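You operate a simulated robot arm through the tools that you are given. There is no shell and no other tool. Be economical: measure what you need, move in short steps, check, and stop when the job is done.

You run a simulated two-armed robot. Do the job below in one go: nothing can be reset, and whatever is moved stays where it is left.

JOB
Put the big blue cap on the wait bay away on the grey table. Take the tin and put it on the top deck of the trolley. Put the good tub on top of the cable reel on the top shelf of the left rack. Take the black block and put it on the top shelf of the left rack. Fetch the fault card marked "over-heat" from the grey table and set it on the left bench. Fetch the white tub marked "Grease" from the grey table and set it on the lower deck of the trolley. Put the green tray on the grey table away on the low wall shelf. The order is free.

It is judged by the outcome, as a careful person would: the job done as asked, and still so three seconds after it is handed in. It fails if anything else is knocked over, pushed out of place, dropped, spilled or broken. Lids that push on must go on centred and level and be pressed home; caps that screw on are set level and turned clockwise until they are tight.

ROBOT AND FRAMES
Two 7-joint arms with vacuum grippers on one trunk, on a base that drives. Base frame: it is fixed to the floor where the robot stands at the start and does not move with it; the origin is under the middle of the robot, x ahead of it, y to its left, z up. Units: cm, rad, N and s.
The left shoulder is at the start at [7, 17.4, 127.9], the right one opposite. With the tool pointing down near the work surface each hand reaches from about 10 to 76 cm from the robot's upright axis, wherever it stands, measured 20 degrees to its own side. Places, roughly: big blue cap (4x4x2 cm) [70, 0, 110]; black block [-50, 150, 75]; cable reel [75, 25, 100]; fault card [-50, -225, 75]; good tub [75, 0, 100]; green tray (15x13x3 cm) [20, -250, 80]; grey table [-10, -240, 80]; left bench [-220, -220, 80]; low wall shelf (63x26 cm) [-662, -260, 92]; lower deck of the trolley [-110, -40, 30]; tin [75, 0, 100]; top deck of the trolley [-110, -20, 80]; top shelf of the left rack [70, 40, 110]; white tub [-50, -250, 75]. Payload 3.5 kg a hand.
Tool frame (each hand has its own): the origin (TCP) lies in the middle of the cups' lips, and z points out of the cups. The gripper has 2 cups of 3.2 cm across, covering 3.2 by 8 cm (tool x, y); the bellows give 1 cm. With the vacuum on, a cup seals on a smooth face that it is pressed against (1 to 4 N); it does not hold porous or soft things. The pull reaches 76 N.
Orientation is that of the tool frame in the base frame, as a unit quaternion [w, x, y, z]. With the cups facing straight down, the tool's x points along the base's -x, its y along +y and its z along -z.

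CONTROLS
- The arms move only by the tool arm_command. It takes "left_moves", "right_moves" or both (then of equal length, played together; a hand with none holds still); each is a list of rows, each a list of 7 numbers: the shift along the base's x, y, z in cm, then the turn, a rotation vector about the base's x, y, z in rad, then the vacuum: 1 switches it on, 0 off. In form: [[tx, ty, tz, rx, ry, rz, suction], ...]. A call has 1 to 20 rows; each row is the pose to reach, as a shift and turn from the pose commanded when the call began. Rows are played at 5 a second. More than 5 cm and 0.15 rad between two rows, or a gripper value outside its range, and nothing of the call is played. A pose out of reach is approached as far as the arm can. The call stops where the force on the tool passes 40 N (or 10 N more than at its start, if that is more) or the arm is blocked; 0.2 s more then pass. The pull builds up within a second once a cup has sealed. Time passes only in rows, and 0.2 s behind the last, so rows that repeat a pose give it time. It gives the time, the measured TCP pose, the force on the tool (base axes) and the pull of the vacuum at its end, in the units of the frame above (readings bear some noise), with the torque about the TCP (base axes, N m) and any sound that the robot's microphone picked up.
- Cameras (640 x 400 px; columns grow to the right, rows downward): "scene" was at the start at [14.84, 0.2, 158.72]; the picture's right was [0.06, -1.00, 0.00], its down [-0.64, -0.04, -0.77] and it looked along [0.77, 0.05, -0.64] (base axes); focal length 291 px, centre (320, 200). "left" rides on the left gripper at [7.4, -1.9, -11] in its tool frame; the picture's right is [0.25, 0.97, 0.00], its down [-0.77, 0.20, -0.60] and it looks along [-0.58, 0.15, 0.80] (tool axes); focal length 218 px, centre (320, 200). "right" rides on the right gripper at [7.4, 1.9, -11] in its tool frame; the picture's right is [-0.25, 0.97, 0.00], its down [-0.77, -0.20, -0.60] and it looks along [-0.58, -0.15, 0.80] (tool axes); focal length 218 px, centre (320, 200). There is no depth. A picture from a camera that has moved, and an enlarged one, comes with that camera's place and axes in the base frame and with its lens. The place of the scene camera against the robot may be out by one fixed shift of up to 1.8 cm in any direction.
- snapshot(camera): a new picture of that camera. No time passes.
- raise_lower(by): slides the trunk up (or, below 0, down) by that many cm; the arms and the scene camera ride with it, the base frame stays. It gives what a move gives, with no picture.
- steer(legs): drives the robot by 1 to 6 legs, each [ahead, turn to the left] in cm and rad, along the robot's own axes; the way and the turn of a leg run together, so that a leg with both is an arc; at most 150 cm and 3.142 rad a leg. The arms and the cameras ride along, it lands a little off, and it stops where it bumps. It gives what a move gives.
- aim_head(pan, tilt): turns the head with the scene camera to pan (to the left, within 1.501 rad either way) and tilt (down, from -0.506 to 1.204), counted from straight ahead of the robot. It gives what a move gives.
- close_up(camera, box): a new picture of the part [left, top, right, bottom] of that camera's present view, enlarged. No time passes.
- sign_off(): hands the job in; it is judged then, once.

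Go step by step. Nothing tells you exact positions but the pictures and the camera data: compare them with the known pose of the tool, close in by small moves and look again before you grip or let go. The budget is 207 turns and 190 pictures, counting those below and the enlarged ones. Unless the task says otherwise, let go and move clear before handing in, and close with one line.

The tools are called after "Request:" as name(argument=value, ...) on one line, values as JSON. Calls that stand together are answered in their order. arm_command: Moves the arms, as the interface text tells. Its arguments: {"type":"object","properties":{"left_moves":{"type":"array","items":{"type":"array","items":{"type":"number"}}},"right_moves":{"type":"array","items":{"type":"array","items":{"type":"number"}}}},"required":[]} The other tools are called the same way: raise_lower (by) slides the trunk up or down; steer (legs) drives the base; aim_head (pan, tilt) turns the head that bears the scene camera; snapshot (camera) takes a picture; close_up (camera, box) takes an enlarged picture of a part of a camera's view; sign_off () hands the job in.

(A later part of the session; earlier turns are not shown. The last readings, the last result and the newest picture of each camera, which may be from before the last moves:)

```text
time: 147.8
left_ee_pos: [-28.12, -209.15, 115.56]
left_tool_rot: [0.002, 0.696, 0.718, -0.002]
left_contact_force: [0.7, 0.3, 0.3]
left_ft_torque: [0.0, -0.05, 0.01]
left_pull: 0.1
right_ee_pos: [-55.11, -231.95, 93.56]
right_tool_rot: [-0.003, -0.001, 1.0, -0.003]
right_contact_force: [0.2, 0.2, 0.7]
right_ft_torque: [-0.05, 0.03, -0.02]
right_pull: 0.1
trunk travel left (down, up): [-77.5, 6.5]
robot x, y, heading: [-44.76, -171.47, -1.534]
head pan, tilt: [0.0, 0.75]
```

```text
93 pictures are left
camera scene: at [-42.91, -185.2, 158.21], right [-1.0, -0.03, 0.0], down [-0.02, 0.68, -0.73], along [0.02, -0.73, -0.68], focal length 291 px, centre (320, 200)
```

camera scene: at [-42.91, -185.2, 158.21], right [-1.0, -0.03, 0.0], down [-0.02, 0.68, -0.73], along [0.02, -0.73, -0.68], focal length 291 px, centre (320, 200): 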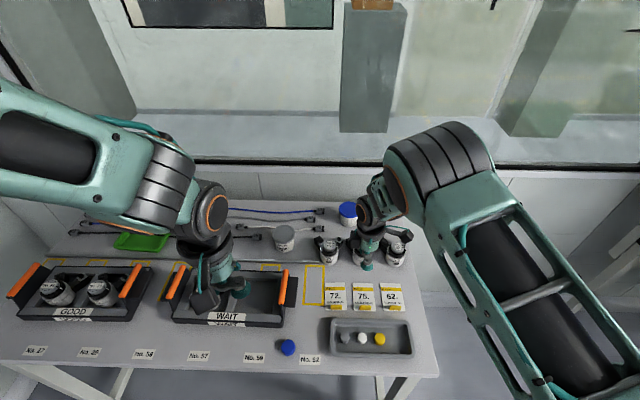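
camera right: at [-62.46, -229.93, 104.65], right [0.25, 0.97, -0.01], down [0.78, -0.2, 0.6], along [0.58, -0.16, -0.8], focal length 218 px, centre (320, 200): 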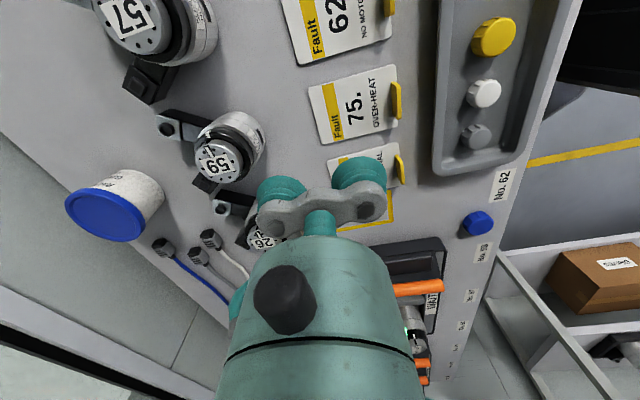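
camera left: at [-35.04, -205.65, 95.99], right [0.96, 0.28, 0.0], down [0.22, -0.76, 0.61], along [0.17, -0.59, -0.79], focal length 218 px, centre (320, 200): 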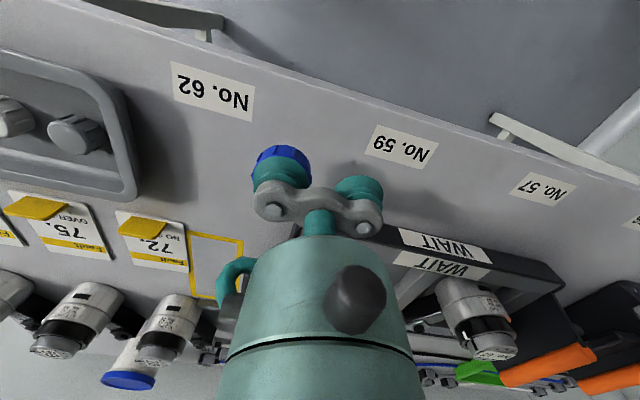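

I can partly see the tub's label; zooming in on it, and then I tilt and descend on card 75 with the +y cup.

Request:
close_up(camera="right", box=[60, 150, 188, 250])

Request:
arm_command(right_moves=[[-0.1, 0, -3, -0.1, 0, 0, 0], [-0.3, 0, -6, -0.2, 0, 0, 0], [-0.3, 0, -9, -0.25, 0, 0, 0], [-0.3, 0, -9, -0.25, 0, 0, 0]])

Request:
close_up(camera="right", box=[220, 30, 460, 230])

Request:
close_up(camera="scene", box=[320, 230, 420, 315])

```text
4.00 times, centred on (124, 200) of right
camera zoom: at [-62.46, -229.93, 104.65], right [0.25, 0.97, -0.01], down [0.78, -0.2, 0.6], along [0.58, -0.16, -0.8], focal length 873 px, centre (1104, 200)
```

zoom: 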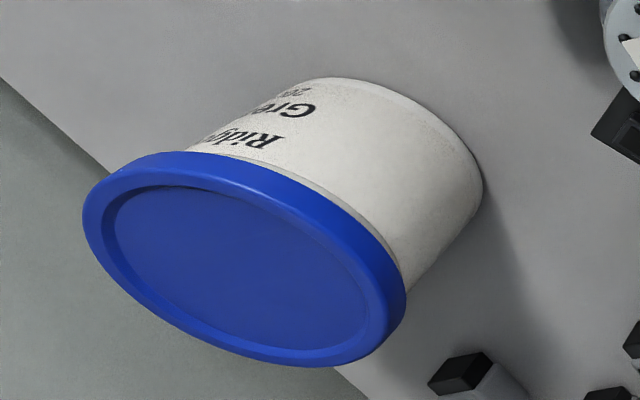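

```text
time: 148.8
left_ee_pos: [-28.1, -209.08, 115.53]
left_tool_rot: [0.003, 0.696, 0.718, -0.002]
left_contact_force: [0.8, -1.1, -0.4]
left_ft_torque: [-0.02, -0.01, -0.02]
left_pull: 0.1
right_ee_pos: [-55.42, -231.88, 84.64]
right_tool_rot: [-0.004, 0.0, 0.992, -0.129]
right_contact_force: [-0.9, -0.1, 0.0]
right_ft_torque: [-0.02, -0.02, 0.01]
right_pull: 0.0
trunk travel left (down, up): [-77.5, 6.5]
robot x, y, heading: [-44.38, -171.77, -1.537]
head pan, tilt: [0.0, 0.75]
```

```text
2.00 times, centred on (340, 130) of right
camera zoom: at [-62.78, -227.13, 94.84], right [0.25, 0.94, -0.25], down [0.78, -0.04, 0.63], along [0.58, -0.35, -0.74], focal length 436 px, centre (280, 340)
```

zoom: 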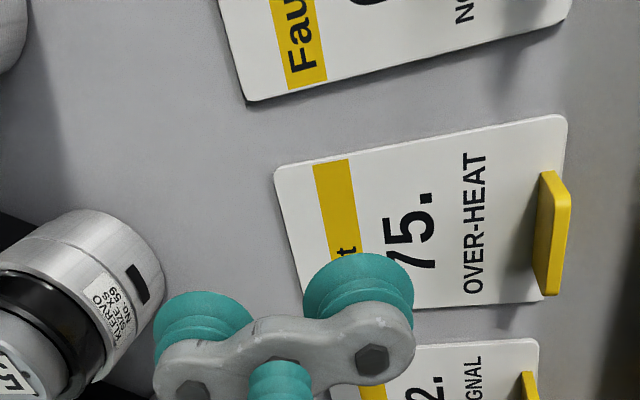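

```text
4.71 times, centred on (370, 272) of scene
camera zoom: at [-42.87, -185.17, 158.22], right [-1.0, -0.03, 0.0], down [-0.02, 0.68, -0.73], along [0.02, -0.73, -0.68], focal length 1371 px, centre (85, -141)
```

zoom: 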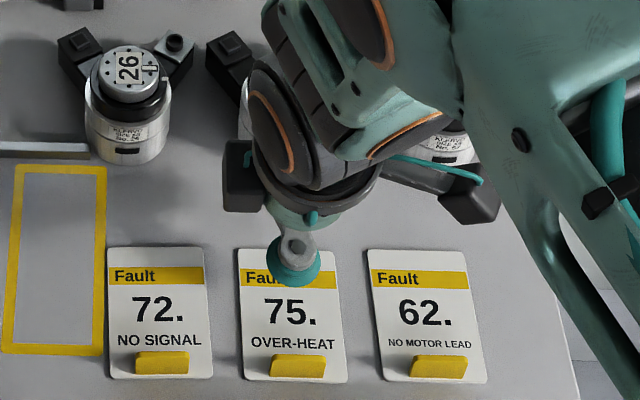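

The tub reads "Ridgec… Gre…", so it is the Grease tub. The cup is centred over "75."; descending gently.

Request:
arm_command(right_moves=[[0, 0, -2, 0, 0, 0, 1], [0, 0, -3.2, 0, 0, 0, 1], [0, 0, -3.6, 0, 0, 0, 1], [0, 0, -3.8, 0, 0, 0, 1], [0, 0, -4.0, 0, 0, 0, 1], [0, 0, -4.0, 0, 0, 0, 1], [0, 0, -4.0, 0, 0, 0, 1]])

```text
time: 150.4
left_ee_pos: [-28.11, -209.23, 115.49]
left_tool_rot: [0.002, 0.696, 0.718, -0.002]
left_contact_force: [0.1, -0.1, 0.3]
left_ft_torque: [0.01, 0.03, 0.01]
left_pull: 0.0
right_ee_pos: [-55.46, -231.92, 80.49]
right_tool_rot: [-0.004, 0.001, 0.992, -0.127]
right_contact_force: [-1.0, -1.6, -4.0]
right_ft_torque: [1.33, -0.07, 0.0]
right_pull: 37.8
trunk travel left (down, up): [-77.5, 6.5]
robot x, y, heading: [-44.67, -172.12, -1.539]
head pan, tilt: [0.0, 0.75]
```

Sealed with one cup. Lift and inspect.

Request:
arm_command(right_moves=[[0, 0, 0.5, 0, 0, 0, 1], [0, 0, 2, 0, 0, 0, 1], [0, 0, 6, 0, 0, 0, 1], [0, 0, 10, 0.1, 0, 0, 1], [0, 0, 14, 0.2, 0, 0, 1], [0, 1, 18, 0.25, 0, 0, 1], [0, 3, 22, 0.25, 0, 0, 1], [-2, 6, 25, 0.25, 0, 0, 1], [-4, 9, 28, 0.25, 0, 0, 1], [-6, 12, 31, 0.25, 0, 0, 1], [-8, 15, 34, 0.25, 0, 0, 1], [-10, 18, 37, 0.25, 0, 0, 1], [-10, 18, 37, 0.25, 0, 0, 1]])

Request:
snapshot(camera="scene")

```text
time: 153.2
left_ee_pos: [-27.99, -209.23, 115.47]
left_tool_rot: [0.003, 0.697, 0.717, -0.003]
left_contact_force: [0.9, -0.3, 0.0]
left_ft_torque: [0.01, 0.01, 0.01]
left_pull: 0.1
right_ee_pos: [-65.35, -213.87, 117.58]
right_tool_rot: [-0.004, -0.002, 1.0, -0.003]
right_contact_force: [0.0, 0.2, -0.7]
right_ft_torque: [0.69, 0.01, 0.0]
right_pull: 37.9
trunk travel left (down, up): [-77.5, 6.5]
robot x, y, heading: [-44.66, -171.62, -1.542]
head pan, tilt: [0.0, 0.75]
```

```text
89 pictures are left
camera scene: at [-42.85, -185.29, 158.2], right [-1.0, -0.03, 0.0], down [-0.02, 0.68, -0.73], along [0.02, -0.73, -0.68], focal length 291 px, centre (320, 200)
```

scene: 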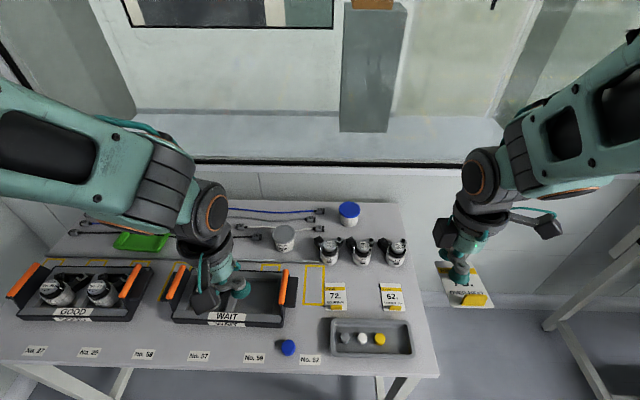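

Only card 75 is on the right hand now. Driving 15 cm closer to reach the Grease tub at the back with the left hand.

Request:
steer(legs=[[15, 0]])

Request:
arm_command(left_moves=[[-4, -3, 0, 0, 0, 0, 0], [-8, -6, 0, 0, 0, 0, 0], [-11, -9, -1, 0, 0, 0, 0], [-14, -12, -3, 0, 0, 0, 0], [-17, -15, -5, 0, 0, 0, 0], [-19, -18, -7, 0, 0, 0, 0], [-20, -21, -9, 0, 0, 0, 0], [-20, -21, -10, 0, 0, 0, 0], [-20, -21, -10, 0, 0, 0, 0]])

Request:
snapshot(camera="left")

Request:
snapshot(camera="scene")

```text
time: 154.5
left_ee_pos: [-27.59, -223.71, 115.58]
left_tool_rot: [0.003, 0.696, 0.718, -0.003]
left_contact_force: [0.0, 0.5, -0.1]
left_ft_torque: [0.0, 0.02, -0.01]
left_pull: 0.1
right_ee_pos: [-65.01, -228.23, 117.63]
right_tool_rot: [-0.004, 0.0, 1.0, -0.004]
right_contact_force: [0.4, -0.5, 0.0]
right_ft_torque: [0.69, -0.04, 0.0]
right_pull: 37.7
trunk travel left (down, up): [-77.5, 6.5]
robot x, y, heading: [-44.4, -186.2, -1.538]
head pan, tilt: [0.0, 0.75]
```

```text
time: 156.5
left_ee_pos: [-47.58, -244.92, 105.55]
left_tool_rot: [0.003, 0.695, 0.719, -0.003]
left_contact_force: [-0.6, 0.3, -0.1]
left_ft_torque: [-0.04, -0.02, -0.01]
left_pull: 0.2
right_ee_pos: [-65.06, -228.51, 117.56]
right_tool_rot: [-0.004, 0.0, 1.0, -0.003]
right_contact_force: [-0.7, -0.2, -0.1]
right_ft_torque: [0.7, -0.01, -0.05]
right_pull: 38.0
trunk travel left (down, up): [-77.5, 6.5]
robot x, y, heading: [-44.39, -185.8, -1.542]
head pan, tilt: [0.0, 0.75]
```

```text
88 pictures are left
camera left: at [-49.76, -237.62, 116.46], right [0.96, 0.29, 0.0], down [0.23, -0.76, 0.61], along [0.17, -0.58, -0.79], focal length 218 px, centre (320, 200)
```

left: 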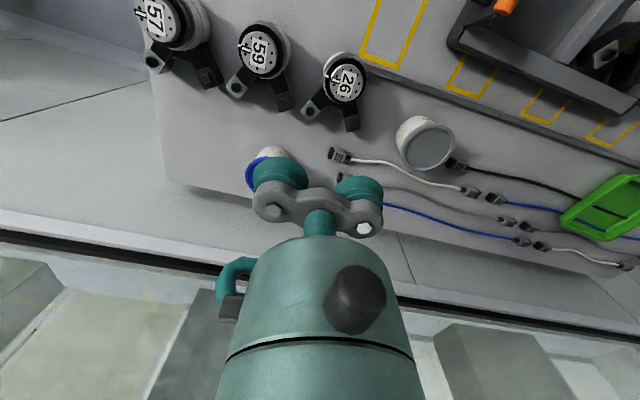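

```text
87 pictures are left
camera scene: at [-42.43, -199.86, 158.22], right [-1.0, -0.03, 0.0], down [-0.02, 0.68, -0.73], along [0.02, -0.73, -0.68], focal length 291 px, centre (320, 200)
```

scene: 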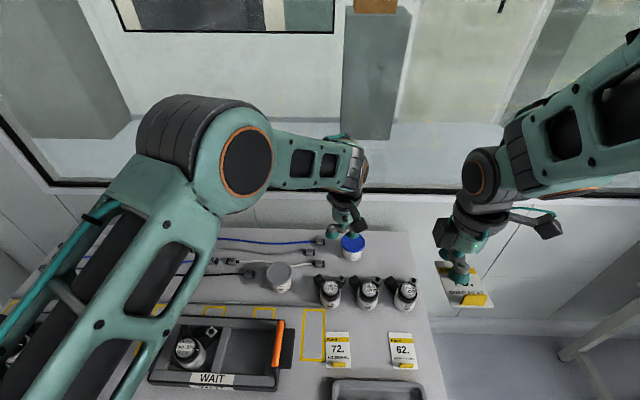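

I'll shift the left hand sideways a bit so that its camera sees the whole lid.

Request:
arm_command(left_moves=[[4, -1, 0, 0, 0, 0, 0], [8, -2, -2, 0, 0, 0, 0], [10, -4, -3, 0, 0, 0, 0], [10, -4, -3, 0, 0, 0, 0]])

Request:
close_up(camera="left", box=[100, 80, 340, 230])

Request:
close_up(camera="scene", box=[310, 200, 400, 270])

```text
time: 157.5
left_ee_pos: [-37.7, -248.76, 102.76]
left_tool_rot: [0.004, 0.696, 0.718, -0.003]
left_contact_force: [0.2, -0.2, -0.2]
left_ft_torque: [-0.04, -0.02, -0.01]
left_pull: 0.1
right_ee_pos: [-65.09, -228.54, 117.57]
right_tool_rot: [-0.004, 0.0, 1.0, -0.005]
right_contact_force: [0.6, -0.2, -0.6]
right_ft_torque: [0.67, -0.01, 0.02]
right_pull: 38.0
trunk travel left (down, up): [-77.5, 6.5]
robot x, y, heading: [-44.1, -186.39, -1.535]
head pan, tilt: [0.0, 0.75]
```

```text
2.67 times, centred on (220, 155) of left
camera zoom: at [-39.9, -241.4, 113.58], right [0.96, 0.28, 0.0], down [0.22, -0.76, 0.61], along [0.17, -0.59, -0.79], focal length 582 px, centre (587, 320)
```

zoom: 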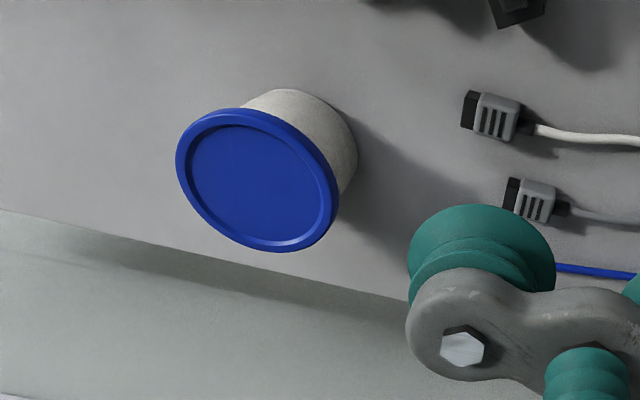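

```text
5.71 times, centred on (355, 235) of scene
camera zoom: at [-42.47, -199.8, 158.22], right [-1.0, -0.03, 0.0], down [-0.02, 0.68, -0.73], along [0.02, -0.73, -0.68], focal length 1665 px, centre (120, 0)
```

zoom: 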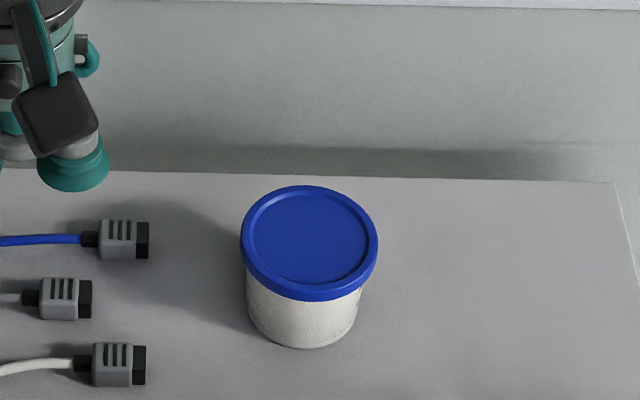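

The lid's middle is [-51.0, -256.2, 88.9] with a flat of 6.4 cm across. I'll put the left gripper's -x cup on it.

Request:
arm_command(left_moves=[[-3, -3, -1, 0, 0, 0, 0], [-6, -5, -3, 0, 0, 0, 0], [-9, -6.5, -5, 0, 0, 0, 0], [-11.5, -7.3, -7, 0, 0, 0, 0], [-11.5, -7.3, -10, 0, 0, 0, 0], [-11.5, -7.3, -11.5, 0, 0, 0, 0], [-11.5, -7.3, -11.5, 0, 0, 0, 0]])

Request:
close_up(camera="scene", box=[310, 200, 400, 270])

Request:
close_up(camera="left", box=[200, 80, 440, 230])

```text
time: 159.1
left_ee_pos: [-45.31, -252.28, 93.3]
left_tool_rot: [0.002, 0.695, 0.719, -0.005]
left_contact_force: [-0.6, 0.9, -0.2]
left_ft_torque: [0.03, -0.03, -0.01]
left_pull: 0.2
left hand out of reach, approached as far as the arm can: row 3, 4, 5, 6, 7
right_ee_pos: [-65.12, -228.51, 117.64]
right_tool_rot: [-0.004, 0.0, 1.0, -0.004]
right_contact_force: [-0.2, -0.3, -0.3]
right_ft_torque: [0.73, -0.02, -0.05]
right_pull: 37.8
trunk travel left (down, up): [-77.5, 6.5]
robot x, y, heading: [-44.03, -185.85, -1.543]
head pan, tilt: [0.0, 0.75]
```

```text
5.71 times, centred on (355, 235) of scene
camera zoom: at [-42.51, -199.85, 158.22], right [-1.0, -0.03, 0.0], down [-0.02, 0.68, -0.73], along [0.02, -0.73, -0.68], focal length 1665 px, centre (120, 0)
```

zoom: 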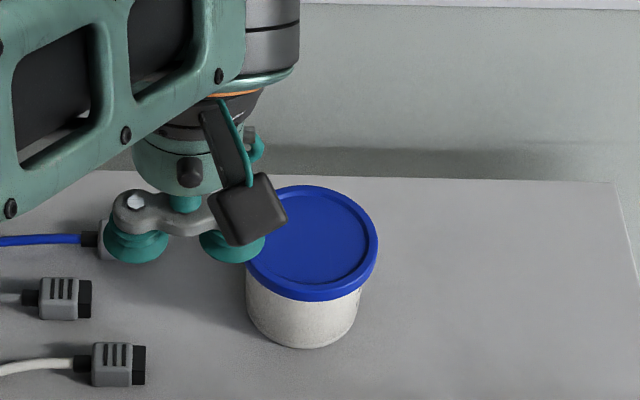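

```text
2.67 times, centred on (320, 155) of left
camera zoom: at [-47.44, -244.93, 104.34], right [0.96, 0.28, -0.01], down [0.23, -0.76, 0.61], along [0.17, -0.59, -0.79], focal length 582 px, centre (320, 320)
```

zoom: 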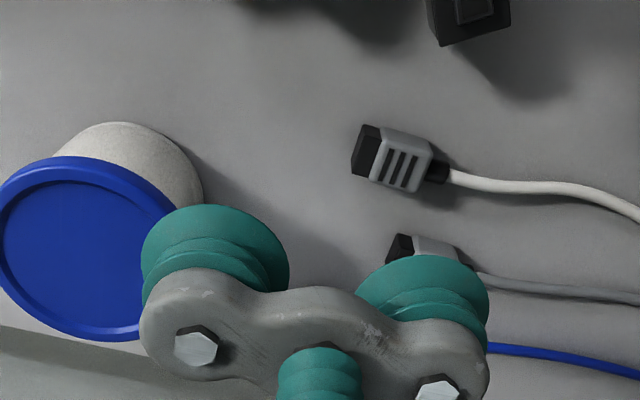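

Out of reach by about 4 cm. I'll raise the hand, drive 6 cm ahead and try again.

Request:
arm_command(left_moves=[[0, 3, 3, 0, 0, 0, 0], [0, 6, 5, 0, 0, 0, 0], [0, 6, 5, 0, 0, 0, 0]])

Request:
steer(legs=[[6, 0]])

Request:
arm_command(left_moves=[[0, 0, 0, 0, 0, 0, 0], [0, 0, 0, 0, 0, 0, 0]])

```text
time: 159.9
left_ee_pos: [-45.22, -246.37, 98.34]
left_tool_rot: [0.002, 0.696, 0.718, -0.002]
left_contact_force: [-0.6, -0.1, 0.7]
left_ft_torque: [0.01, 0.02, 0.02]
left_pull: 0.0
right_ee_pos: [-65.01, -228.69, 117.48]
right_tool_rot: [-0.005, 0.0, 1.0, -0.003]
right_contact_force: [0.6, -1.0, -1.1]
right_ft_torque: [0.71, 0.01, 0.0]
right_pull: 37.8
trunk travel left (down, up): [-77.5, 6.5]
robot x, y, heading: [-44.36, -186.32, -1.541]
head pan, tilt: [0.0, 0.75]
```

```text
time: 160.9
left_ee_pos: [-45.0, -251.2, 99.16]
left_tool_rot: [0.007, 0.696, 0.718, -0.007]
left_contact_force: [-0.7, -0.2, 1.4]
left_ft_torque: [0.0, 0.01, 0.02]
left_pull: 0.1
right_ee_pos: [-64.77, -233.26, 118.18]
right_tool_rot: [-0.004, 0.0, 1.0, -0.011]
right_contact_force: [0.5, 1.1, 0.3]
right_ft_torque: [0.71, 0.05, -0.04]
right_pull: 37.8
trunk travel left (down, up): [-77.5, 6.5]
robot x, y, heading: [-43.71, -192.32, -1.536]
head pan, tilt: [0.0, 0.75]
```

```text
time: 161.5
left_ee_pos: [-45.08, -251.6, 98.8]
left_tool_rot: [0.005, 0.697, 0.717, -0.005]
left_contact_force: [-0.5, 0.0, 0.2]
left_ft_torque: [0.0, 0.03, 0.02]
left_pull: 0.1
right_ee_pos: [-64.88, -233.64, 117.91]
right_tool_rot: [-0.004, 0.001, 1.0, -0.009]
right_contact_force: [-0.6, 0.0, -0.1]
right_ft_torque: [0.68, -0.03, 0.01]
right_pull: 37.8
trunk travel left (down, up): [-77.5, 6.5]
robot x, y, heading: [-43.92, -192.39, -1.539]
head pan, tilt: [0.0, 0.75]
```

Request:
arm_command(left_moves=[[-2, -2.3, 0, 0, 0, 0, 0], [-4.1, -4.5, -1, 0, 0, 0, 0], [-4.1, -4.5, -4, 0, 0, 0, 0], [-4.1, -4.5, -6.5, 0, 0, 0, 0], [-4.1, -4.5, -6.5, 0, 0, 0, 0]])

Request:
close_up(camera="scene", box=[310, 200, 400, 270])

Request:
close_up(camera="left", box=[200, 80, 440, 230])

```text
time: 162.7
left_ee_pos: [-47.67, -254.87, 92.22]
left_tool_rot: [0.004, 0.697, 0.717, -0.004]
left_contact_force: [-0.4, -0.3, 0.3]
left_ft_torque: [0.0, -0.01, 0.02]
left_pull: 0.1
left hand out of reach, approached as far as the arm can: row 2, 3, 4, 5
right_ee_pos: [-64.93, -234.03, 117.82]
right_tool_rot: [-0.004, 0.0, 1.0, -0.007]
right_contact_force: [0.0, -0.2, -0.1]
right_ft_torque: [0.66, 0.03, -0.01]
right_pull: 37.5
trunk travel left (down, up): [-77.5, 6.5]
robot x, y, heading: [-44.32, -192.29, -1.546]
head pan, tilt: [0.0, 0.75]
```

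```text
5.71 times, centred on (355, 235) of scene
camera zoom: at [-42.36, -205.9, 158.22], right [-1.0, -0.03, 0.0], down [-0.02, 0.68, -0.73], along [0.02, -0.73, -0.68], focal length 1665 px, centre (120, 0)
```

zoom: 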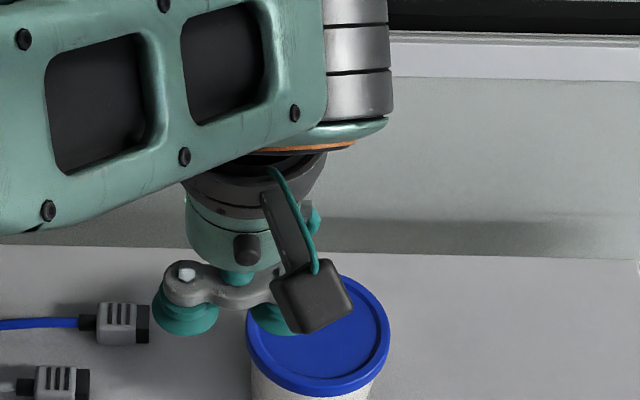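

```text
2.67 times, centred on (320, 155) of left
camera zoom: at [-49.83, -247.53, 103.16], right [0.96, 0.28, 0.0], down [0.22, -0.76, 0.61], along [0.17, -0.59, -0.79], focal length 582 px, centre (320, 320)
```

zoom: 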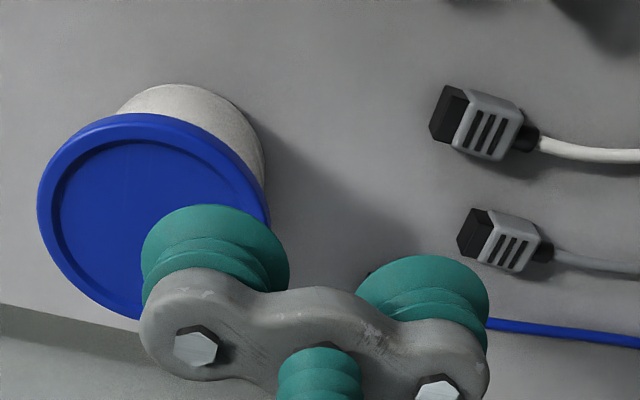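

Still short. I'll lift the left hand and lower the trunk by 12 cm, which extends its reach at this height.

Request:
arm_command(left_moves=[[0, 2, 4, 0, 0, 0, 0], [0, 4, 8, 0, 0, 0, 0], [0, 4, 12, 0, 0, 0, 0], [0, 4, 16, 0, 0, 0, 0], [0, 4, 16, 0, 0, 0, 0]])

Request:
raise_lower(by=-13)

Request:
arm_command(left_moves=[[-1.5, -2, 0, 0, 0, 0, 0], [-1.5, -5.2, -1, 0, 0, 0, 0], [-1.5, -5.2, -2.5, 0, 0, 0, 0], [-1.5, -5.2, -2.5, 0, 0, 0, 0]])

Request:
close_up(camera="left", box=[200, 80, 440, 230])

Request:
snapshot(camera="scene")

```text
time: 163.9
left_ee_pos: [-47.57, -250.93, 108.33]
left_tool_rot: [0.005, 0.697, 0.717, -0.005]
left_contact_force: [0.5, 0.3, 0.4]
left_ft_torque: [0.02, 0.0, 0.0]
left_pull: 0.0
right_ee_pos: [-64.96, -234.12, 117.9]
right_tool_rot: [-0.004, -0.001, 1.0, -0.007]
right_contact_force: [0.0, -0.6, -0.4]
right_ft_torque: [0.7, -0.01, 0.01]
right_pull: 37.7
trunk travel left (down, up): [-77.5, 6.5]
robot x, y, heading: [-43.8, -192.36, -1.536]
head pan, tilt: [0.0, 0.75]
```

```text
time: 165.5
left_ee_pos: [-47.55, -250.87, 95.38]
left_tool_rot: [0.005, 0.697, 0.717, -0.005]
left_contact_force: [-0.6, 0.8, 0.4]
left_ft_torque: [-0.04, 0.0, 0.01]
left_pull: 0.2
right_ee_pos: [-65.0, -233.94, 104.96]
right_tool_rot: [-0.004, 0.0, 1.0, -0.007]
right_contact_force: [-1.1, 0.1, -0.2]
right_ft_torque: [0.67, 0.0, 0.03]
right_pull: 38.0
trunk travel left (down, up): [-64.5, 19.5]
robot x, y, heading: [-43.98, -192.09, -1.538]
head pan, tilt: [0.0, 0.75]
```

```text
time: 166.5
left_ee_pos: [-48.87, -255.46, 93.15]
left_tool_rot: [0.004, 0.697, 0.718, -0.005]
left_contact_force: [-0.3, 0.2, -0.2]
left_ft_torque: [0.0, -0.02, 0.01]
left_pull: 0.1
left hand out of reach, approached as far as the arm can: row 2, 3, 4
right_ee_pos: [-64.82, -233.95, 104.78]
right_tool_rot: [-0.003, -0.001, 1.0, -0.006]
right_contact_force: [-0.4, 0.1, -0.8]
right_ft_torque: [0.68, -0.03, -0.03]
right_pull: 38.3
trunk travel left (down, up): [-64.5, 19.5]
robot x, y, heading: [-43.98, -192.62, -1.54]
head pan, tilt: [0.0, 0.75]
```

```text
2.67 times, centred on (320, 155) of left
camera zoom: at [-50.97, -248.14, 104.08], right [0.96, 0.28, 0.0], down [0.22, -0.76, 0.61], along [0.17, -0.59, -0.79], focal length 582 px, centre (320, 320)
```

zoom: 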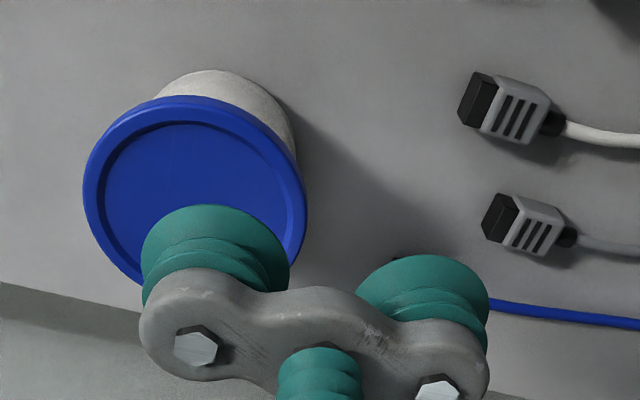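

```text
79 pictures are left
camera scene: at [-42.37, -205.97, 145.21], right [-1.0, -0.03, 0.0], down [-0.02, 0.68, -0.73], along [0.02, -0.73, -0.68], focal length 291 px, centre (320, 200)
```

scene: 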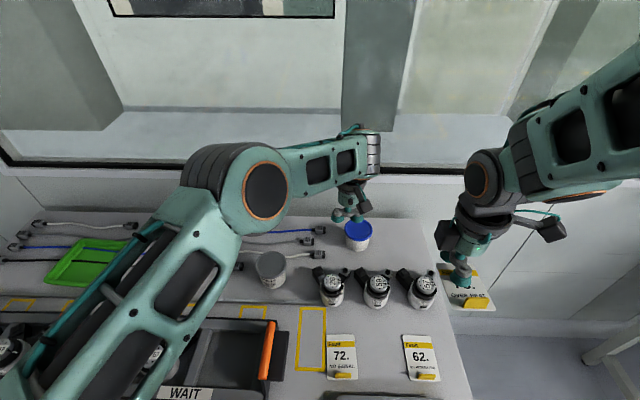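

The cup is now within the lid's flat. Descending with vacuum.

Request:
arm_command(left_moves=[[-0.4, -0.2, -2, 0, 0, 0, 1], [-0.4, -0.2, -3.2, 0, 0, 0, 1], [-0.4, -0.2, -3.8, 0, 0, 0, 1], [-0.4, -0.2, -4.2, 0, 0, 0, 1], [-0.4, -0.2, -4.6, 0, 0, 0, 1], [-0.4, -0.2, -4.6, 0, 0, 0, 1], [-0.4, -0.2, -4.6, 0, 0, 0, 1]])

```text
time: 168.1
left_ee_pos: [-48.66, -255.06, 89.16]
left_tool_rot: [0.004, 0.696, 0.718, -0.004]
left_contact_force: [-0.2, -0.1, 0.4]
left_ft_torque: [-0.01, 0.0, -0.01]
left_pull: 0.1
left hand out of reach, approached as far as the arm can: row 1, 2, 3, 4, 5, 6, 7
right_ee_pos: [-64.82, -233.94, 104.85]
right_tool_rot: [-0.004, 0.0, 1.0, -0.006]
right_contact_force: [-0.2, -0.4, -0.3]
right_ft_torque: [0.67, 0.01, -0.04]
right_pull: 37.5
trunk travel left (down, up): [-64.5, 19.5]
robot x, y, heading: [-44.07, -191.97, -1.539]
head pan, tilt: [0.0, 0.75]
```

Request:
arm_command(left_moves=[[0, 0, -0.4, 0, 0, 0, 1], [0, 0, -0.8, 0, 0, 0, 1], [0, 0, -1.2, 0, 0, 0, 1], [0, 0, -1.2, 0, 0, 0, 1], [0, 0, -1.2, 0, 0, 0, 1]])

```text
time: 169.3
left_ee_pos: [-48.61, -255.15, 87.86]
left_tool_rot: [0.004, 0.697, 0.717, -0.004]
left_contact_force: [-0.7, 0.1, 0.0]
left_ft_torque: [0.0, -0.01, 0.03]
left_pull: 0.1
right_ee_pos: [-64.88, -233.99, 104.77]
right_tool_rot: [-0.005, -0.001, 1.0, -0.007]
right_contact_force: [0.1, -0.5, -0.9]
right_ft_torque: [0.66, -0.02, -0.01]
right_pull: 37.4
trunk travel left (down, up): [-64.5, 19.5]
robot x, y, heading: [-44.07, -192.7, -1.541]
head pan, tilt: [0.0, 0.75]
```

Request:
close_up(camera="scene", box=[310, 190, 400, 260])

Request:
close_up(camera="left", box=[200, 80, 440, 230])

```text
5.71 times, centred on (355, 225) of scene
camera zoom: at [-42.26, -205.89, 145.21], right [-1.0, -0.03, 0.0], down [-0.02, 0.68, -0.73], along [0.02, -0.73, -0.68], focal length 1665 px, centre (120, 57)
```

zoom: 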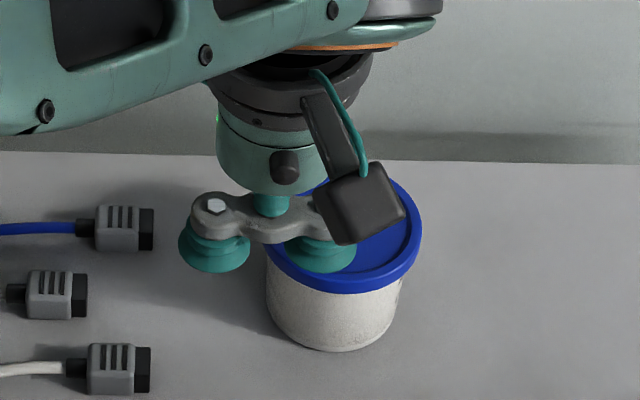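

```text
2.67 times, centred on (320, 155) of left
camera zoom: at [-50.84, -247.79, 98.86], right [0.96, 0.28, 0.0], down [0.22, -0.76, 0.61], along [0.17, -0.59, -0.79], focal length 582 px, centre (320, 320)
```

zoom: 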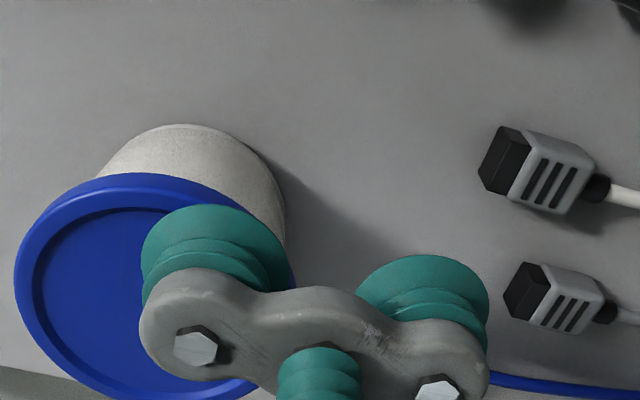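

The corrected lid middle is [-52.4, -256.1]. I'll raise the hand, turn the robot slightly to the right for better left-arm reach, and try again.

Request:
arm_command(left_moves=[[0, 0, 4, 0, 0, 0, 0], [0, 0, 8, 0, 0, 0, 0], [0, 3, 10, 0, 0, 0, 0], [0, 3, 10, 0, 0, 0, 0]])

Request:
steer(legs=[[0, -0.2]])

Request:
arm_command(left_moves=[[0, 0, 0, 0, 0, 0, 0], [0, 0, 0, 0, 0, 0, 0]])

```text
time: 170.3
left_ee_pos: [-48.66, -252.26, 97.79]
left_tool_rot: [0.004, 0.696, 0.718, -0.004]
left_contact_force: [-0.1, -1.1, 0.3]
left_ft_torque: [-0.03, 0.02, -0.02]
left_pull: 0.1
right_ee_pos: [-64.82, -234.12, 104.81]
right_tool_rot: [-0.005, 0.0, 1.0, -0.007]
right_contact_force: [-0.1, 0.1, -0.8]
right_ft_torque: [0.7, -0.01, -0.02]
right_pull: 37.6
trunk travel left (down, up): [-64.5, 19.5]
robot x, y, heading: [-44.12, -192.63, -1.531]
head pan, tilt: [0.0, 0.75]
```

```text
time: 171.4
left_ee_pos: [-60.45, -250.14, 97.95]
left_tool_rot: [0.004, 0.764, 0.645, -0.005]
left_contact_force: [0.1, 0.0, 0.3]
left_ft_torque: [-0.04, -0.06, 0.0]
left_pull: 0.1
right_ee_pos: [-72.62, -229.01, 104.87]
right_tool_rot: [-0.004, 0.098, 0.995, -0.006]
right_contact_force: [0.3, 0.5, -1.5]
right_ft_torque: [0.65, -0.12, -0.02]
right_pull: 38.1
trunk travel left (down, up): [-64.5, 19.5]
robot x, y, heading: [-43.66, -192.19, -1.736]
head pan, tilt: [0.0, 0.75]
```

```text
time: 172.0
left_ee_pos: [-60.43, -250.01, 97.9]
left_tool_rot: [0.004, 0.764, 0.645, -0.004]
left_contact_force: [-0.2, 0.5, 0.1]
left_ft_torque: [0.02, -0.01, 0.01]
left_pull: 0.1
right_ee_pos: [-72.72, -229.15, 104.88]
right_tool_rot: [-0.005, 0.098, 0.995, -0.006]
right_contact_force: [-0.3, -0.2, 0.0]
right_ft_torque: [0.71, -0.14, -0.04]
right_pull: 37.7
trunk travel left (down, up): [-64.5, 19.5]
robot x, y, heading: [-44.24, -192.48, -1.741]
head pan, tilt: [0.0, 0.75]
```

Request:
arm_command(left_moves=[[4, -1, 0, 0, 0, 0, 0], [8, -3, 0, 0, 0, 0, 0], [10.1, -6.4, -1, 0, 0, 0, 0], [10.1, -6.4, -5, 0, 0, 0, 0], [10.1, -6.4, -7, 0, 0, 0, 0], [10.1, -6.4, -7, 0, 0, 0, 0]])

Request:
close_up(camera="left", box=[200, 80, 440, 230])

```text
time: 173.4
left_ee_pos: [-50.34, -256.62, 90.91]
left_tool_rot: [0.004, 0.763, 0.646, -0.005]
left_contact_force: [-0.1, -0.8, 0.1]
left_ft_torque: [0.0, 0.02, 0.02]
left_pull: 0.0
right_ee_pos: [-72.55, -229.05, 104.8]
right_tool_rot: [-0.005, 0.098, 0.995, -0.006]
right_contact_force: [0.0, 0.1, 0.2]
right_ft_torque: [0.65, -0.11, -0.03]
right_pull: 38.0
trunk travel left (down, up): [-64.5, 19.5]
robot x, y, heading: [-43.7, -192.16, -1.736]
head pan, tilt: [0.0, 0.75]
```

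```text
2.67 times, centred on (320, 155) of left
camera zoom: at [-50.95, -248.91, 101.81], right [1.0, 0.09, 0.0], down [0.07, -0.79, 0.61], along [0.05, -0.61, -0.79], focal length 582 px, centre (320, 320)
```

zoom: 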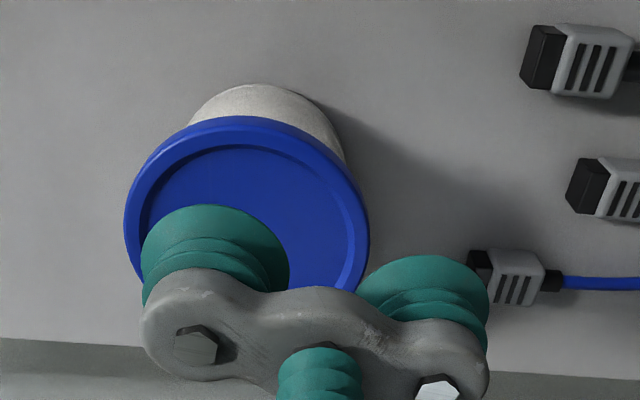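

Well aligned now. Descending.

Request:
arm_command(left_moves=[[0, -0.3, -1.5, 0, 0, 0, 1], [0, -0.3, -2.5, 0, 0, 0, 1], [0, -0.3, -3.0, 0, 0, 0, 1], [0, -0.3, -3.4, 0, 0, 0, 1], [0, -0.3, -3.8, 0, 0, 0, 1], [0, -0.3, -4.2, 0, 0, 0, 1], [0, -0.3, -4.2, 0, 0, 0, 1], [0, -0.3, -4.2, 0, 0, 0, 1]])

```text
time: 175.2
left_ee_pos: [-50.24, -256.8, 86.69]
left_tool_rot: [0.004, 0.764, 0.645, -0.004]
left_contact_force: [0.6, 0.1, 0.1]
left_ft_torque: [-0.04, 0.0, -0.01]
left_pull: 0.1
right_ee_pos: [-72.66, -229.01, 104.95]
right_tool_rot: [-0.004, 0.099, 0.995, -0.007]
right_contact_force: [0.0, -0.2, 0.4]
right_ft_torque: [0.68, -0.13, -0.01]
right_pull: 37.6
trunk travel left (down, up): [-64.5, 19.5]
robot x, y, heading: [-44.13, -192.47, -1.735]
head pan, tilt: [0.0, 0.75]
```

Request:
arm_command(left_moves=[[0, 0, -0.4, 0, 0, 0, 1], [0, 0, -0.8, 0, 0, 0, 1], [0, 0, -1.2, 0, 0, 0, 1], [0, 0, -1.2, 0, 0, 0, 1], [0, 0, -1.2, 0, 0, 0, 1]])

Request:
close_up(camera="scene", box=[290, 170, 430, 270])

```text
time: 176.4
left_ee_pos: [-50.25, -256.66, 85.8]
left_tool_rot: [0.006, 0.763, 0.646, -0.006]
left_contact_force: [1.1, -7.5, 30.3]
left_ft_torque: [-0.02, 0.93, 0.13]
left_pull: 37.1
right_ee_pos: [-72.53, -228.87, 104.9]
right_tool_rot: [-0.005, 0.098, 0.995, -0.008]
right_contact_force: [1.0, 0.6, -1.3]
right_ft_torque: [0.64, -0.15, 0.02]
right_pull: 37.5
trunk travel left (down, up): [-64.5, 19.5]
robot x, y, heading: [-44.23, -192.1, -1.738]
head pan, tilt: [0.0, 0.75]
```

```text
4.00 times, centred on (360, 220) of scene
camera zoom: at [-44.81, -205.42, 145.26], right [-0.99, 0.17, 0.0], down [0.11, 0.67, -0.73], along [-0.12, -0.72, -0.68], focal length 1166 px, centre (160, 120)
```

zoom: 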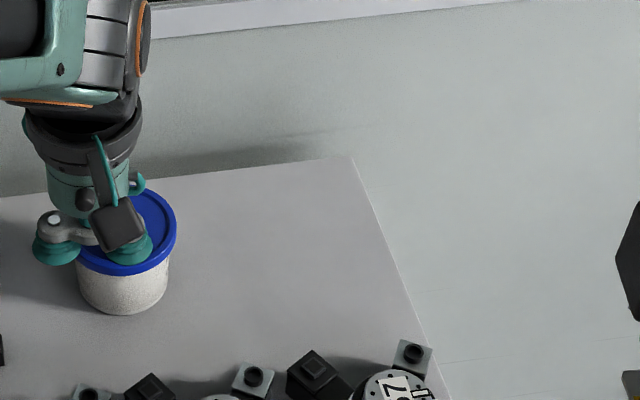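

Sealed. Lifting the tub slowly.

Request:
arm_command(left_moves=[[0, 0, 0.8, 0, 0, 0, 1], [0, 0, 2, 0, 0, 0, 1], [0, 0, 5, 0, 0, 0, 1], [0, 0, 9, 0, 0, 0, 1], [0, 0, 13, 0, 0, 0, 1], [0, 2, 17, 0, 0, 0, 1], [2, 5, 20, 0, 0, 0, 1], [4, 8, 22, 0, 0, 0, 1], [6, 11, 24, 0, 0, 0, 1], [6, 11, 24, 0, 0, 0, 1]])

Request:
snapshot(camera="scene")

```text
time: 178.6
left_ee_pos: [-44.3, -245.92, 109.44]
left_tool_rot: [0.004, 0.765, 0.644, -0.005]
left_contact_force: [0.7, -0.3, -3.3]
left_ft_torque: [0.07, 0.51, -0.01]
left_pull: 37.1
right_ee_pos: [-72.7, -229.17, 104.79]
right_tool_rot: [-0.005, 0.098, 0.995, -0.006]
right_contact_force: [-0.4, 0.7, 0.5]
right_ft_torque: [0.67, -0.16, 0.01]
right_pull: 37.9
trunk travel left (down, up): [-64.5, 19.5]
robot x, y, heading: [-44.18, -192.4, -1.736]
head pan, tilt: [0.0, 0.75]
```

```text
74 pictures are left
camera scene: at [-44.93, -205.87, 145.19], right [-0.99, 0.17, 0.0], down [0.11, 0.67, -0.73], along [-0.12, -0.72, -0.68], focal length 291 px, centre (320, 200)
```

scene: 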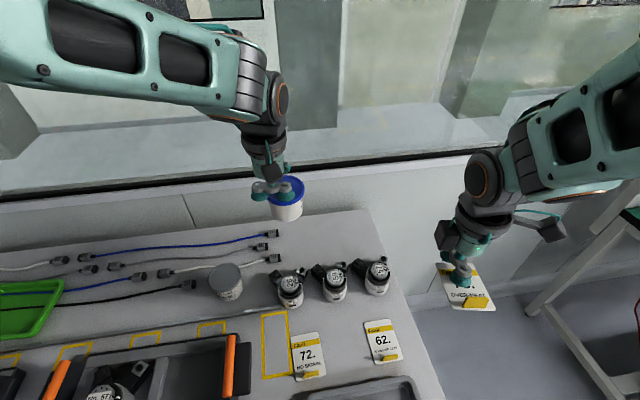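

The tub is safely held. I'll back away from the table, turn to face -x, and look towards the left bench.

Request:
steer(legs=[[-72, 0], [0, -1.4]])

Request:
aim_head(pan=0.35, tilt=0.45)

Request:
snapshot(camera="scene")

```text
time: 186.0
left_ee_pos: [-84.61, -129.69, 109.56]
left_tool_rot: [0.0, 1.0, -0.001, -0.006]
left_contact_force: [-0.1, -0.5, -2.0]
left_ft_torque: [0.56, 0.02, 0.01]
left_pull: 37.9
right_ee_pos: [-72.9, -98.92, 104.86]
right_tool_rot: [-0.009, 0.717, 0.697, -0.002]
right_contact_force: [0.1, 0.6, -0.4]
right_ft_torque: [-0.08, -0.65, 0.0]
right_pull: 37.7
trunk travel left (down, up): [-64.5, 19.5]
robot x, y, heading: [-31.74, -120.64, -3.139]
head pan, tilt: [0.0, 0.75]
```

```text
time: 186.8
left_ee_pos: [-84.59, -129.82, 109.55]
left_tool_rot: [0.0, 1.0, 0.0, -0.006]
left_contact_force: [-0.2, 1.0, -1.8]
left_ft_torque: [0.57, 0.02, -0.02]
left_pull: 37.9
right_ee_pos: [-73.0, -98.94, 104.85]
right_tool_rot: [-0.008, 0.717, 0.697, -0.002]
right_contact_force: [-0.5, 0.0, 0.0]
right_ft_torque: [-0.01, -0.65, -0.04]
right_pull: 38.0
trunk travel left (down, up): [-64.5, 19.5]
robot x, y, heading: [-32.04, -121.04, -3.14]
head pan, tilt: [0.351, 0.45]
```

```text
73 pictures are left
camera scene: at [-44.2, -124.57, 147.85], right [-0.35, 0.94, 0.0], down [0.41, 0.15, -0.9], along [-0.84, -0.31, -0.44], focal length 291 px, centre (320, 200)
```

scene: 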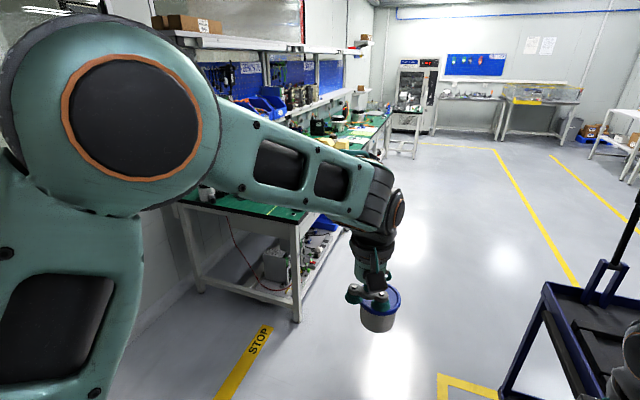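

The aisle between bench (front edge y ≈ -172, starting at x ≈ -147) and trolley is clear. I'll drive along it, slightly to the left.

Request:
steer(legs=[[40, 0.2], [40, -0.2], [70, 0]])

Request:
aim_head(pan=1.2, tilt=0.55)

Request:
snapshot(camera="scene")

```text
time: 194.8
left_ee_pos: [-233.97, -138.34, 109.53]
left_tool_rot: [-0.001, 1.0, 0.003, -0.006]
left_contact_force: [-1.1, -0.6, -2.6]
left_ft_torque: [0.55, 0.0, 0.0]
left_pull: 37.6
right_ee_pos: [-222.31, -107.63, 104.94]
right_tool_rot: [-0.008, 0.715, 0.699, -0.001]
right_contact_force: [0.0, 0.2, -0.2]
right_ft_torque: [0.01, -0.65, -0.01]
right_pull: 38.0
trunk travel left (down, up): [-64.5, 19.5]
robot x, y, heading: [-181.17, -129.4, -3.136]
head pan, tilt: [0.351, 0.45]
```

```text
time: 196.0
left_ee_pos: [-233.98, -138.55, 109.35]
left_tool_rot: [0.0, 1.0, 0.002, -0.006]
left_contact_force: [-0.5, 0.2, -2.4]
left_ft_torque: [0.59, 0.02, 0.0]
left_pull: 37.9
right_ee_pos: [-222.49, -107.62, 104.83]
right_tool_rot: [-0.008, 0.716, 0.698, -0.001]
right_contact_force: [-0.3, -0.8, -0.6]
right_ft_torque: [-0.04, -0.63, -0.02]
right_pull: 38.3
trunk travel left (down, up): [-64.5, 19.5]
robot x, y, heading: [-181.24, -129.1, -3.138]
head pan, tilt: [1.201, 0.55]
```

```text
72 pictures are left
camera scene: at [-188.11, -138.28, 146.95], right [-0.93, 0.36, 0.0], down [0.19, 0.49, -0.85], along [-0.3, -0.8, -0.52], focal length 291 px, centre (320, 200)
```

scene: 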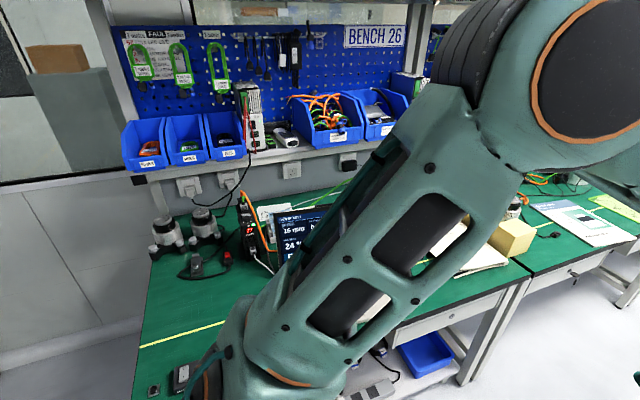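

Bench 26 has a free green area near its left front. I'll draw the tub hand in, and turn to face the bench.

Request:
arm_command(left_moves=[[4, 0, 1, 0, 0, 0, 1], [8, 0, 2, 0, 0, 0, 1], [12, 0, 4, 0, 0, 0, 1], [16, 0, 6, 0, 0, 0, 1], [16, 0, 6, 0, 0, 0, 1]])

Request:
steer(legs=[[0, 1.57]])

Request:
aim_head(pan=0, tilt=0.8)

Request:
snapshot(camera="scene")

Request:
snapshot(camera="right")

```text
time: 197.2
left_ee_pos: [-217.91, -138.36, 115.47]
left_tool_rot: [0.001, 1.0, 0.003, -0.006]
left_contact_force: [-0.8, -0.4, -2.6]
left_ft_torque: [0.51, -0.01, 0.03]
left_pull: 37.7
right_ee_pos: [-222.42, -107.58, 104.83]
right_tool_rot: [-0.006, 0.715, 0.699, -0.002]
right_contact_force: [0.1, 0.3, 0.3]
right_ft_torque: [-0.03, -0.67, -0.02]
right_pull: 38.3
trunk travel left (down, up): [-64.5, 19.5]
robot x, y, heading: [-181.05, -129.59, -3.135]
head pan, tilt: [1.201, 0.55]
```

```text
time: 201.4
left_ee_pos: [-172.39, -166.3, 115.34]
left_tool_rot: [0.004, 0.708, 0.706, -0.004]
left_contact_force: [0.4, -0.3, -2.6]
left_ft_torque: [-0.01, 0.54, 0.02]
left_pull: 38.0
right_ee_pos: [-203.51, -170.43, 104.89]
right_tool_rot: [-0.004, 0.016, 1.0, -0.007]
right_contact_force: [0.1, 0.2, -1.2]
right_ft_torque: [0.65, 0.0, -0.05]
right_pull: 37.6
trunk travel left (down, up): [-64.5, 19.5]
robot x, y, heading: [-181.46, -129.68, -1.573]
head pan, tilt: [1.201, 0.55]
```

```text
time: 202.8
left_ee_pos: [-172.42, -166.35, 115.44]
left_tool_rot: [0.005, 0.708, 0.706, -0.004]
left_contact_force: [0.2, -0.3, -2.7]
left_ft_torque: [-0.04, 0.57, 0.0]
left_pull: 38.0
right_ee_pos: [-203.35, -170.39, 104.82]
right_tool_rot: [-0.004, 0.017, 1.0, -0.007]
right_contact_force: [0.3, -0.2, -0.2]
right_ft_torque: [0.64, -0.02, 0.0]
right_pull: 38.3
trunk travel left (down, up): [-64.5, 19.5]
robot x, y, heading: [-181.84, -129.29, -1.573]
head pan, tilt: [0.0, 0.799]
```

```text
71 pictures are left
camera scene: at [-179.87, -142.93, 144.81], right [-1.0, 0.0, 0.0], down [0.0, 0.72, -0.7], along [0.0, -0.7, -0.72], focal length 291 px, centre (320, 200)
```

scene: 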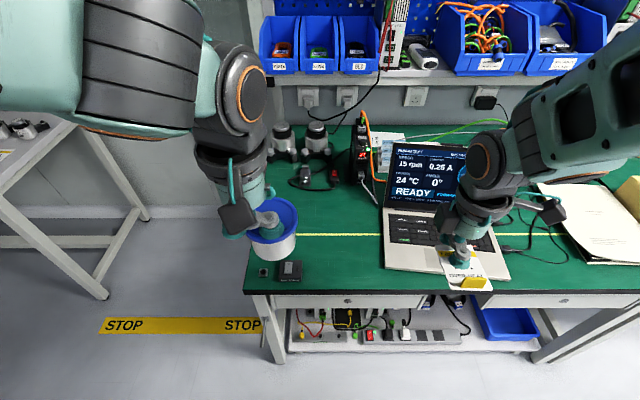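

```text
70 pictures are left
camera right: at [-210.63, -168.13, 115.91], right [0.28, 0.96, -0.02], down [0.77, -0.22, 0.6], along [0.57, -0.18, -0.8], focal length 218 px, centre (320, 200)
```

right: 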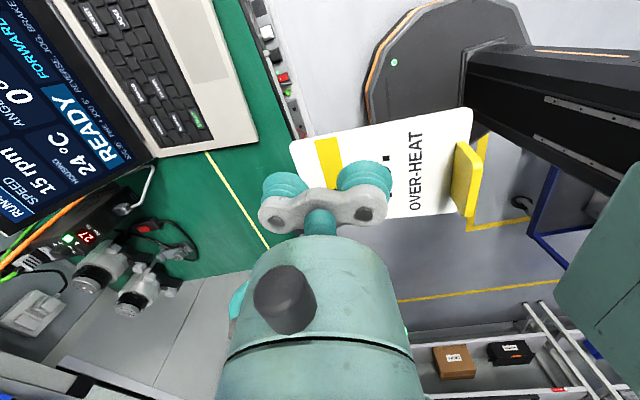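

The free spot between the front edge, yellow line and laptop is around [-187, -184]. I'll carry the card there and lower it.

Request:
arm_command(right_moves=[[3.5, -3, 0, 0, 0, 0, 1], [7, -6, 0, 0, 0, 0, 1], [10.5, -9, -1, 0, 0, 0, 1], [13.5, -12, -3, 0, 0, 0, 1], [16, -15, -6, 0, 0, 0, 1], [16.4, -17.2, -10, 0, 0, 0, 1], [16.4, -17.2, -14, 0, 0, 0, 1], [16.4, -17.2, -18, 0, 0, 0, 1], [16.4, -17.2, -18, 0, 0, 0, 1]])

Request:
snapshot(camera="scene")

Request:
snapshot(camera="right")

```text
time: 204.8
left_ee_pos: [-172.53, -166.36, 115.33]
left_tool_rot: [0.004, 0.708, 0.706, -0.004]
left_contact_force: [0.4, 0.9, -2.2]
left_ft_torque: [-0.04, 0.55, -0.01]
left_pull: 37.8
right_ee_pos: [-187.49, -187.67, 86.96]
right_tool_rot: [0.0, 0.024, 1.0, -0.007]
right_contact_force: [-0.4, -0.4, -0.9]
right_ft_torque: [0.61, -0.01, -0.01]
right_pull: 37.4
trunk travel left (down, up): [-64.5, 19.5]
robot x, y, heading: [-180.98, -129.55, -1.579]
head pan, tilt: [0.0, 0.799]
```

```text
69 pictures are left
camera scene: at [-179.84, -142.85, 144.82], right [-1.0, 0.0, 0.0], down [0.0, 0.72, -0.7], along [0.0, -0.7, -0.72], focal length 291 px, centre (320, 200)
```

scene: 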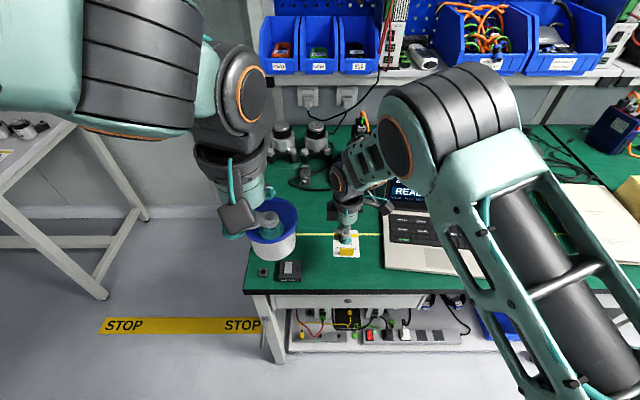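

```text
68 pictures are left
camera right: at [-194.78, -185.32, 98.01], right [0.3, 0.95, -0.01], down [0.76, -0.23, 0.61], along [0.58, -0.19, -0.79], focal length 218 px, centre (320, 200)
```

right: 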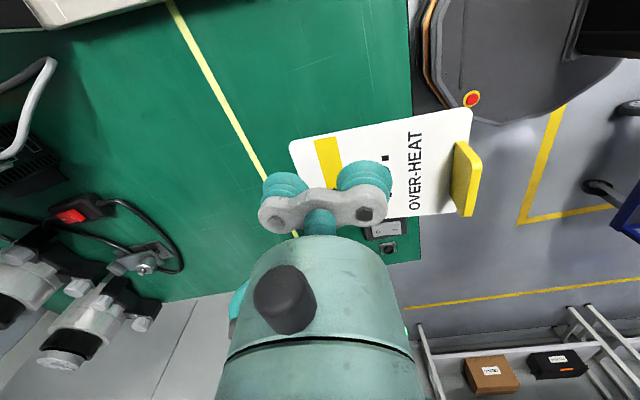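

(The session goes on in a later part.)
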